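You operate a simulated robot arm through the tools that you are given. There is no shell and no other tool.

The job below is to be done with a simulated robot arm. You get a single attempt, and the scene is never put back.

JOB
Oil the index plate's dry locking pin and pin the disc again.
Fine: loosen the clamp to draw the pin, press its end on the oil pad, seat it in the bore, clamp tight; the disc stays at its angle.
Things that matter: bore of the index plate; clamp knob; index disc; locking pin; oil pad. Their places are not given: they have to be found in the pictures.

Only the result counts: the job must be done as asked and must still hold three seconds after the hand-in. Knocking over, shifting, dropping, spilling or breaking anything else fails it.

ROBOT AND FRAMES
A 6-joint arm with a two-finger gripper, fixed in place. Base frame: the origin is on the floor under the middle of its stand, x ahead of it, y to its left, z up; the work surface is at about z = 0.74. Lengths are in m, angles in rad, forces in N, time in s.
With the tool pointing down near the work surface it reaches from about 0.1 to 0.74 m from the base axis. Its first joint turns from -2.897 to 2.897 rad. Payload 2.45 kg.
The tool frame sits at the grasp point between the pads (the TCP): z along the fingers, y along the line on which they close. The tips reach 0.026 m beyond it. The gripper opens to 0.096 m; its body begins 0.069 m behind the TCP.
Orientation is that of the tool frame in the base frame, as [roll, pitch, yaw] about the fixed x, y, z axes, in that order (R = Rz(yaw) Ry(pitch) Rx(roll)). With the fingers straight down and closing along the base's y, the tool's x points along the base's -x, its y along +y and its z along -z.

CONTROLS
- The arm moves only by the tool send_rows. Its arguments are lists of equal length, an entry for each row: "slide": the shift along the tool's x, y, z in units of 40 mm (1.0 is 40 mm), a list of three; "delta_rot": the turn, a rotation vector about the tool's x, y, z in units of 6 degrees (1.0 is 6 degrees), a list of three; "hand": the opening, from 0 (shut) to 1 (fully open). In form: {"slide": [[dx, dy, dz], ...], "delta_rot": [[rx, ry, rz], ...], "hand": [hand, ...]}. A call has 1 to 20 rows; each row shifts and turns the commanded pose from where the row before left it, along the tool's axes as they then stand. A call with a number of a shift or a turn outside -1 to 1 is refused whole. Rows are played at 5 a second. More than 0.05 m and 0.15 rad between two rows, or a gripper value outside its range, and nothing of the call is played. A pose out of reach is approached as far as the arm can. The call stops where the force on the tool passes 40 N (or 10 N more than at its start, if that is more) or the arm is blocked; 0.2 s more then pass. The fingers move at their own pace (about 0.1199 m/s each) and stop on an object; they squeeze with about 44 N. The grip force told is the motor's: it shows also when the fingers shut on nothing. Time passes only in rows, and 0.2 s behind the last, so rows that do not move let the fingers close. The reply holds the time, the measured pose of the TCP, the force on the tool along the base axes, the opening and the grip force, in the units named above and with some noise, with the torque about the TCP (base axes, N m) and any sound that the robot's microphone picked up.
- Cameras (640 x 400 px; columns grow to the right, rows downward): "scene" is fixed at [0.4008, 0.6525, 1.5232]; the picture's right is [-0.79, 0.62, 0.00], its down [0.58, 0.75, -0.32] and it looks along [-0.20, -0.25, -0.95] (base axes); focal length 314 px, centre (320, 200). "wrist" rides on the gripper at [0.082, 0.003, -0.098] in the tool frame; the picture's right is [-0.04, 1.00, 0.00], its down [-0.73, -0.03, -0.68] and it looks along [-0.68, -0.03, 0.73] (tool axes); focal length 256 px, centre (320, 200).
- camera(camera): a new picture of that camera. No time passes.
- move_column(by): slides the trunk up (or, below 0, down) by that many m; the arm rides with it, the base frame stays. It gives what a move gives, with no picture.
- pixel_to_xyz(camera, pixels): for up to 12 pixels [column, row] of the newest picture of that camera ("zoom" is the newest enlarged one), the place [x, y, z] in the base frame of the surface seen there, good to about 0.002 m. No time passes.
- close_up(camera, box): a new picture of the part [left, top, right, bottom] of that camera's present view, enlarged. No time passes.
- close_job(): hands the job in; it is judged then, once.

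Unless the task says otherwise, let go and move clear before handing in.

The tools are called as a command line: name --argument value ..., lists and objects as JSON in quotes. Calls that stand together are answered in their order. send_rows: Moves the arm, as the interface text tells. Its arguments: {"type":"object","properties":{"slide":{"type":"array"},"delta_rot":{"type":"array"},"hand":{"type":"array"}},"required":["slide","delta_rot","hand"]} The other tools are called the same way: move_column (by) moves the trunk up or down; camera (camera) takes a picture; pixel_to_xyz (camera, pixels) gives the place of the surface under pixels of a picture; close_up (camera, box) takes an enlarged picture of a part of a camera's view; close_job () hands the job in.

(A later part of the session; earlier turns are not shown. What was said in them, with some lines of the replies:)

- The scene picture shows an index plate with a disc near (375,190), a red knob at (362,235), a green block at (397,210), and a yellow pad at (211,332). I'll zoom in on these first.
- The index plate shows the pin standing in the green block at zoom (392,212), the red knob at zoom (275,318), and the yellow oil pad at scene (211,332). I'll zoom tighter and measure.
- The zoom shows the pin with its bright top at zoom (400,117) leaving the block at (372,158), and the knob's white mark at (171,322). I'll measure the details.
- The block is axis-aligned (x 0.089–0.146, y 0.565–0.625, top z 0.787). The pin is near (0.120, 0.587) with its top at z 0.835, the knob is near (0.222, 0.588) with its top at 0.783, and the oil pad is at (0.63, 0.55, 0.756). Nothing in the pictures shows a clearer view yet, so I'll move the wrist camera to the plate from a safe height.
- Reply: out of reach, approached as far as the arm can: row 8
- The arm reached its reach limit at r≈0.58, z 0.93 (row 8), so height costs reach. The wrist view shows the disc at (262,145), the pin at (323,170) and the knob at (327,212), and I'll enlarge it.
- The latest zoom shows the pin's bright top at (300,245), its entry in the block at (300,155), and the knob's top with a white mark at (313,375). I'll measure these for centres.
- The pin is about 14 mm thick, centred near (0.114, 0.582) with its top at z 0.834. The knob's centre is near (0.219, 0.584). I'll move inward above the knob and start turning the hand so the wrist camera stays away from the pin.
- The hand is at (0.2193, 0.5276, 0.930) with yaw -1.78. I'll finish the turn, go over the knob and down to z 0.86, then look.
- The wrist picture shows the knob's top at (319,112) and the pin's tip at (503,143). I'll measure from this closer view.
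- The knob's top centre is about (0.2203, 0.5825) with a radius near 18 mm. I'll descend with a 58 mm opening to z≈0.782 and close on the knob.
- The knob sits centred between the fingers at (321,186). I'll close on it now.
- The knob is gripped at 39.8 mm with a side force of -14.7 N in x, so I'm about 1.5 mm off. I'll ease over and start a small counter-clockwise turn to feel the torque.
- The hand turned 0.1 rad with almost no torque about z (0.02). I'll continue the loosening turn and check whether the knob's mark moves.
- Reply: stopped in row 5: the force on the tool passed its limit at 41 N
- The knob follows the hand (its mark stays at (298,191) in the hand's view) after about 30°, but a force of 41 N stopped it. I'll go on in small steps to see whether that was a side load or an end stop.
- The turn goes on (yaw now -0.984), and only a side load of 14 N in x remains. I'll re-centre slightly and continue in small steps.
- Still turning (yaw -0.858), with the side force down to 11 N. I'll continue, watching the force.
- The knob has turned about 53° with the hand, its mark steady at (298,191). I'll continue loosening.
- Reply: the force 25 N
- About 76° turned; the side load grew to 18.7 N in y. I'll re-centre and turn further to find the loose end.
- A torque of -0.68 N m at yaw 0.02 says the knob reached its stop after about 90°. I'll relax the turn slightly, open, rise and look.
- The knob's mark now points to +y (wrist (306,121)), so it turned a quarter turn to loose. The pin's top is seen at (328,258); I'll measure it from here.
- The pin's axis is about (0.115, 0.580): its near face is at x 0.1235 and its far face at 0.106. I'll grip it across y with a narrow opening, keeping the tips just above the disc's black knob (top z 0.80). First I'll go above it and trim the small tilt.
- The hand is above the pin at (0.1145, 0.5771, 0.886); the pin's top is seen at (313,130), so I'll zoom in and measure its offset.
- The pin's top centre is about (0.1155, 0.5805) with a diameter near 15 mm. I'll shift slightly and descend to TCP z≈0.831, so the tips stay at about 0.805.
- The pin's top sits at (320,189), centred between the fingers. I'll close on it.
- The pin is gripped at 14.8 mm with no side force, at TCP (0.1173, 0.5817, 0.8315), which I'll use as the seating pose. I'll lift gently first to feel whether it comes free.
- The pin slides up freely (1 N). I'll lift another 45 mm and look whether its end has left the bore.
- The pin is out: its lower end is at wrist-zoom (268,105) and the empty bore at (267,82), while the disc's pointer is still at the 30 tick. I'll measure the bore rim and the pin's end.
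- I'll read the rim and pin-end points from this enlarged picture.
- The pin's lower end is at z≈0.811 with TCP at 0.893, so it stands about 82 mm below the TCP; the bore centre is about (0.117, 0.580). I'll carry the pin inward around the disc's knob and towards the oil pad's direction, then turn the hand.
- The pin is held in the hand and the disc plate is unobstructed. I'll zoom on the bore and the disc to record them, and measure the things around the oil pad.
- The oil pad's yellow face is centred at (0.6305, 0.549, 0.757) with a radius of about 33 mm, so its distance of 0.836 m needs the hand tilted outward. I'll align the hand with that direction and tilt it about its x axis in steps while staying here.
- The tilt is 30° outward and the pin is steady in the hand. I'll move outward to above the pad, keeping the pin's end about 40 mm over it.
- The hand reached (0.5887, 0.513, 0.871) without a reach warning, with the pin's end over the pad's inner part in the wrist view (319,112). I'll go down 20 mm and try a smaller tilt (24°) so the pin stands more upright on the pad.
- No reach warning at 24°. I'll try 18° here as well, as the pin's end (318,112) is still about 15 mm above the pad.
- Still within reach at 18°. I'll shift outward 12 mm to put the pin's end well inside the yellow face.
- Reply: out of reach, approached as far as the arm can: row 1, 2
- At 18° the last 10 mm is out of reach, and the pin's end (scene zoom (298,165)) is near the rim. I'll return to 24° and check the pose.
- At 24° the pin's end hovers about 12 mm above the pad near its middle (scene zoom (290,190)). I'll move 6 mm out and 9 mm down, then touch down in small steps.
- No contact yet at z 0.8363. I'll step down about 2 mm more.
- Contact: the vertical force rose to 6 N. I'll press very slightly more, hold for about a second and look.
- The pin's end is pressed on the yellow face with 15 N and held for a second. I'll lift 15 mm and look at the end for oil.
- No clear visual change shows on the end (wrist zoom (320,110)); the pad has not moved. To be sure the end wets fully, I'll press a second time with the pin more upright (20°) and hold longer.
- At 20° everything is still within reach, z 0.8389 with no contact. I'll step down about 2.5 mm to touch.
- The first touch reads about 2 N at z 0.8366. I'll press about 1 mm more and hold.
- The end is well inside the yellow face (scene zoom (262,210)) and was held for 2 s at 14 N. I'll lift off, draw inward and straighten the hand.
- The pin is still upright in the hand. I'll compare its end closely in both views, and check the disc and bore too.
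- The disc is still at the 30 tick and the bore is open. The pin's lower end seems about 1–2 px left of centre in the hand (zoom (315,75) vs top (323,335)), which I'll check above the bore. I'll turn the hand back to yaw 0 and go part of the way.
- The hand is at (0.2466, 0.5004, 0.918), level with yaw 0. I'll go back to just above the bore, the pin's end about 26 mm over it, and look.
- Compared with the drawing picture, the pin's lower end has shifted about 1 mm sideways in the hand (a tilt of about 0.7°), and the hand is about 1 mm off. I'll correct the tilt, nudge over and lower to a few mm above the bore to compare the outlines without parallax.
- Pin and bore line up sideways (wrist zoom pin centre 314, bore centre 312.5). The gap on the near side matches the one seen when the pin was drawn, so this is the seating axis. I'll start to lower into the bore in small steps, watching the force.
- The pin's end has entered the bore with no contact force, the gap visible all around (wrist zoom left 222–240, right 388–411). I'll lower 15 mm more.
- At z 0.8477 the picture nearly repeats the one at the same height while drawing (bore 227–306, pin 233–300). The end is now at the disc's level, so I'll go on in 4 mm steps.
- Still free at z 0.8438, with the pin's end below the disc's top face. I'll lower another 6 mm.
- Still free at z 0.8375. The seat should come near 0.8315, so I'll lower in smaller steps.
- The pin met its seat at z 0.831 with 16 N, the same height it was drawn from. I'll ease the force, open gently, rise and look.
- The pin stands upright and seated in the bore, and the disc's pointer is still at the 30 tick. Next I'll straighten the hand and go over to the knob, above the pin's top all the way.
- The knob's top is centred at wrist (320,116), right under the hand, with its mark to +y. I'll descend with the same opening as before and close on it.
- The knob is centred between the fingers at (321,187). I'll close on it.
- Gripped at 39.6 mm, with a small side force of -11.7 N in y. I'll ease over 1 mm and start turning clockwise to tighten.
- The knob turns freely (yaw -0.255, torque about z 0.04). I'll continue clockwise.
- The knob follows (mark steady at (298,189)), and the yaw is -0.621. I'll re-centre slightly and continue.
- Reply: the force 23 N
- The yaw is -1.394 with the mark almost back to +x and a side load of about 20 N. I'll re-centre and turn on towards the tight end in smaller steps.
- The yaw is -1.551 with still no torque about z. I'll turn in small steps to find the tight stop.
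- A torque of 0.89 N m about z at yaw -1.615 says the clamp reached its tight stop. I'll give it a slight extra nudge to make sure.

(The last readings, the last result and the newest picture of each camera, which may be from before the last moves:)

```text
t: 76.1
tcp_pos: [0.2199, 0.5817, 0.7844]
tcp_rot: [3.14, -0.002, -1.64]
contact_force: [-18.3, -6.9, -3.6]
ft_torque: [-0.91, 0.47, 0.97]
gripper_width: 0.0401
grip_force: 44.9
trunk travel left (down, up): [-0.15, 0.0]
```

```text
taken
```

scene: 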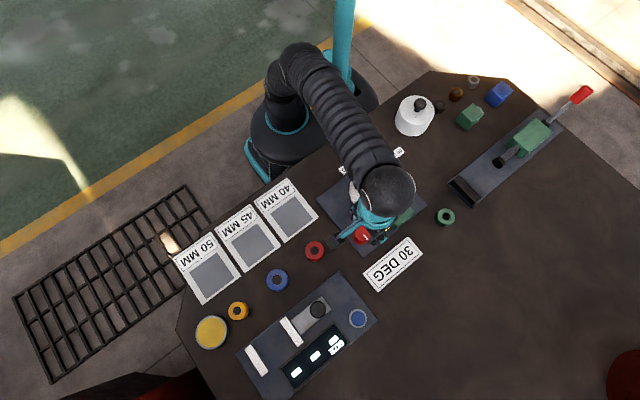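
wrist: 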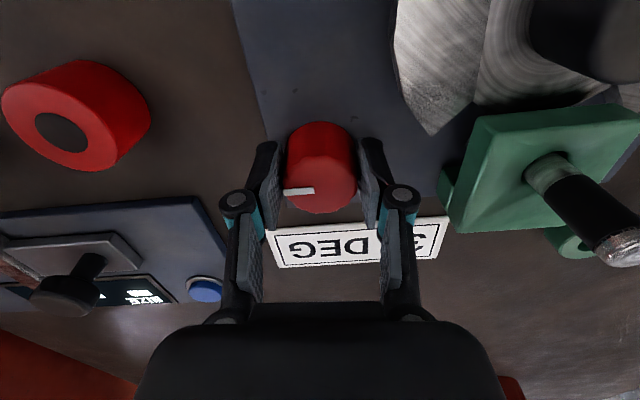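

The torque holds at 0.97 N m, so the clamp is tight. I'll open straight away, rise and look at the whole plate.

send_rows --slide '[[0, 0, 0], [0, 0, 0], [0, 0, 0], [0, 0, -0.5], [0, 0, -0.5], [0, 0, -0.5], [0, 0, -0.4], [0, 0, 0]]' --delta_rot '[[0, 0, 0], [0, 0, 0], [0, 0, 0], [0, 0, 0], [0, 0, 0], [0, 0, 0], [0, 0, 0], [0, 0, 0]]' --hand '[0.6, 0.6, 0.6, 0.6, 0.6, 0.6, 0.6, 0.6]'

camera --camera "wrist"

close_up --camera "wrist" --box '[270, 50, 370, 150]'

```text
t: 77.9
tcp_pos: [0.2213, 0.5838, 0.8592]
tcp_rot: [3.139, -0.002, -1.64]
contact_force: [-0.8, 0.2, 0.0]
ft_torque: [0.02, -0.02, 0.0]
gripper_width: 0.0576
grip_force: 0.0
trunk travel left (down, up): [-0.15, 0.0]
```

```text
taken
```

wrist: 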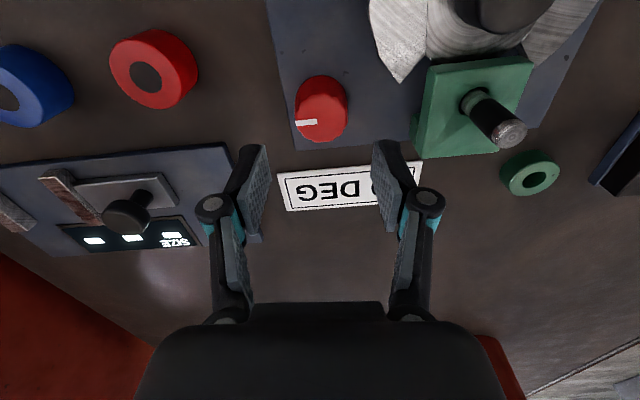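

```text
4.00 times, centred on (320, 100) of wrist
```

zoom: 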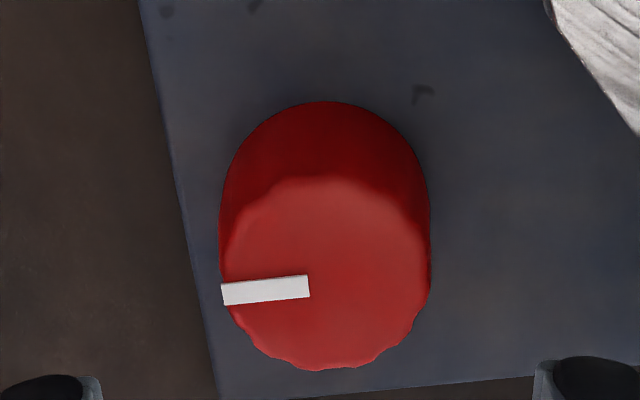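

The knob's white mark points along +x again (zoom (265,290)), as at the start. I'll move the hand inward and up, clear of everything, and check the whole scene.

send_rows --slide '[[0.6, -0.2, -0.1], [0.6, -0.2, -0.3], [0.6, -0.2, -0.5], [0.6, -0.2, -0.5], [0.6, -0.2, -0.5], [0.6, -0.2, -0.3], [0.6, -0.2, 0], [0, 0, 0]]' --delta_rot '[[0, 0, 0], [0, 0, 0], [0, 0, 0], [0, 0, 0], [0, 0, 0], [0, 0, 0], [0, 0, 0], [0, 0, 0]]' --hand '[0.6, 0.6, 0.6, 0.6, 0.6, 0.6, 0.6, 0.6]'

camera --camera "scene"

close_up --camera "scene" --box '[310, 140, 440, 260]'

close_up --camera "scene" --box '[345, 180, 425, 250]'

```text
t: 79.7
tcp_pos: [0.265, 0.4103, 0.9483]
tcp_rot: [3.14, -0.001, -1.64]
contact_force: [-0.8, 1.0, 0.0]
ft_torque: [0.03, -0.01, -0.01]
gripper_width: 0.058
grip_force: 0.0
trunk travel left (down, up): [-0.15, 0.0]
```

```text
taken
```

scene: 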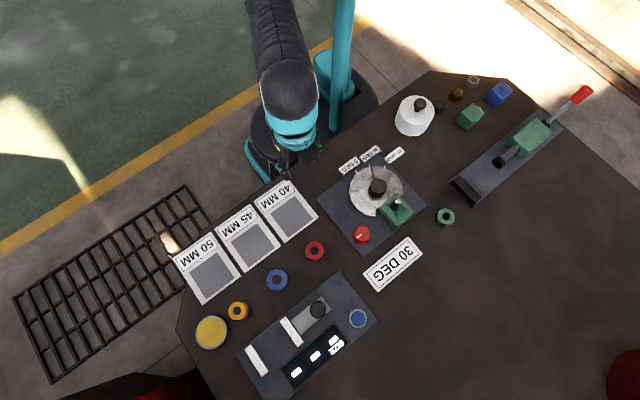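

```text
3.33 times, centred on (375, 200) of scene
```

zoom: 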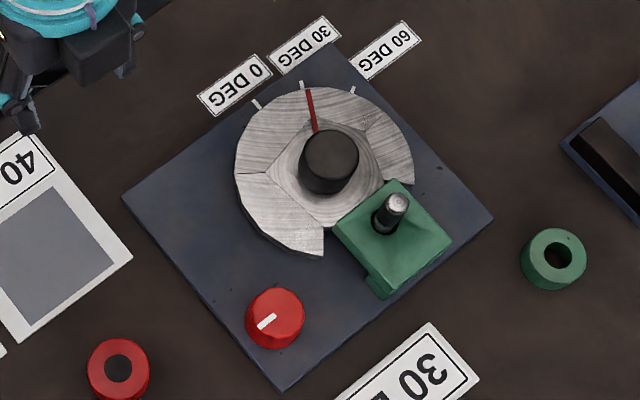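

```text
5.71 times, centred on (385, 215) of scene
```

zoom: 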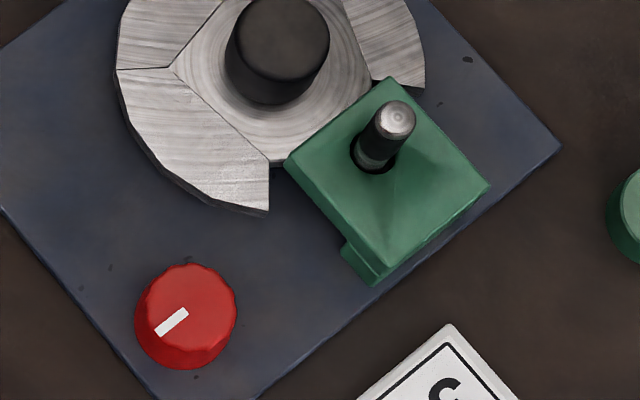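

The plate looks as at the start: pointer at 30, mark along +x, pin upright (zoom (397,117), at first (400,117)), and everything else on the table in place. I'll check the pin's height before handing in.

pixel_to_xyz --camera "zoom" --pixels '[[397, 112], [398, 118], [394, 122], [385, 138], [374, 158], [171, 322], [276, 40]]'

close_up --camera "scene" --box '[180, 220, 400, 400]'

close_up --camera "scene" --box '[380, 60, 620, 230]'

```text
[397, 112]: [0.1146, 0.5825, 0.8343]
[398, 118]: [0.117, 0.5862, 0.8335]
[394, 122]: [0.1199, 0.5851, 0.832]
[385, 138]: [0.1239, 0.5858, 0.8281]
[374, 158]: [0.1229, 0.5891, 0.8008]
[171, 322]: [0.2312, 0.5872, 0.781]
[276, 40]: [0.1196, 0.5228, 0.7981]
```

```text
2.22 times, centred on (290, 310) of scene
```

zoom: 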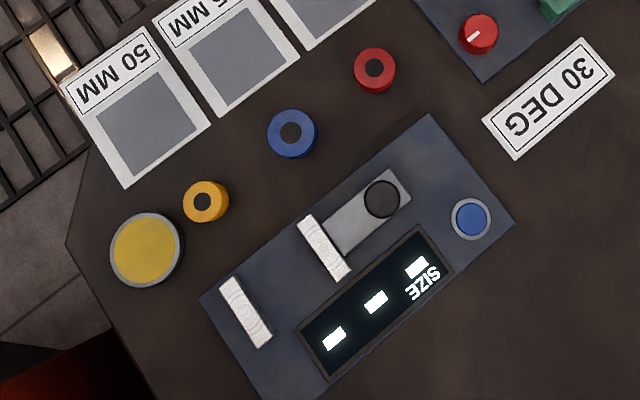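

```text
2.35 times, centred on (500, 145) of scene
```

zoom: 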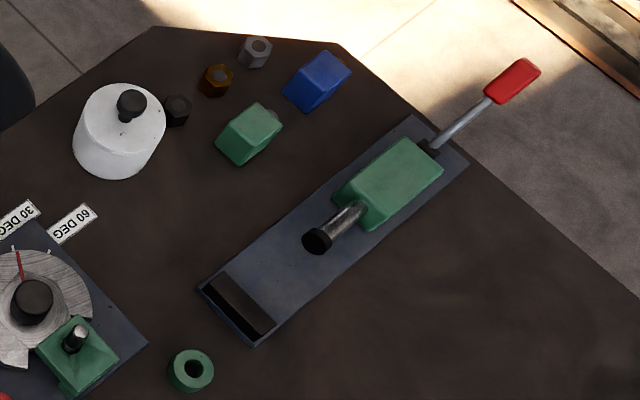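

The pin's top is at z 0.834, the same as at the start, with the clamp mark back at tight and the pointer at 30. The pad and every other item sit where they were, and the hand is clear. One thing the pictures can't confirm is oil on the pin: it was pressed on the pad twice at about 15 N, but its look didn't change. I'm handing in the job.

close_job

```text
The job is handed in.
```

The job is handed in: the locking pin was pressed on the oil pad and is back in its bore, with the clamp tight. I couldn't confirm the oiling by eye, because the pin's end looked the same before and after.

- **Clamp:** I turned the knob a quarter turn to its loose stop before drawing the pin. Afterwards I turned it back to the tight stop, where it resisted at about 0.97 N m. Its mark points the same way as at the start.
- **Oiling:** The pad was too far out to reach with the hand upright, so the pin was tilted 20–24° and its end met the pad on one edge. I pressed it twice at about 15 N, for about 1 s and then 2 s.
- **Pin:** It went back into the bore without side contact and met its seat at the height it was drawn from. Its top is at z 0.834, as before.
- **Disc:** The pointer was at the 30-degree tick in every check and did not move.
- **Surroundings:** Nothing else on the table looks shifted, and the hand is clear of the plate.
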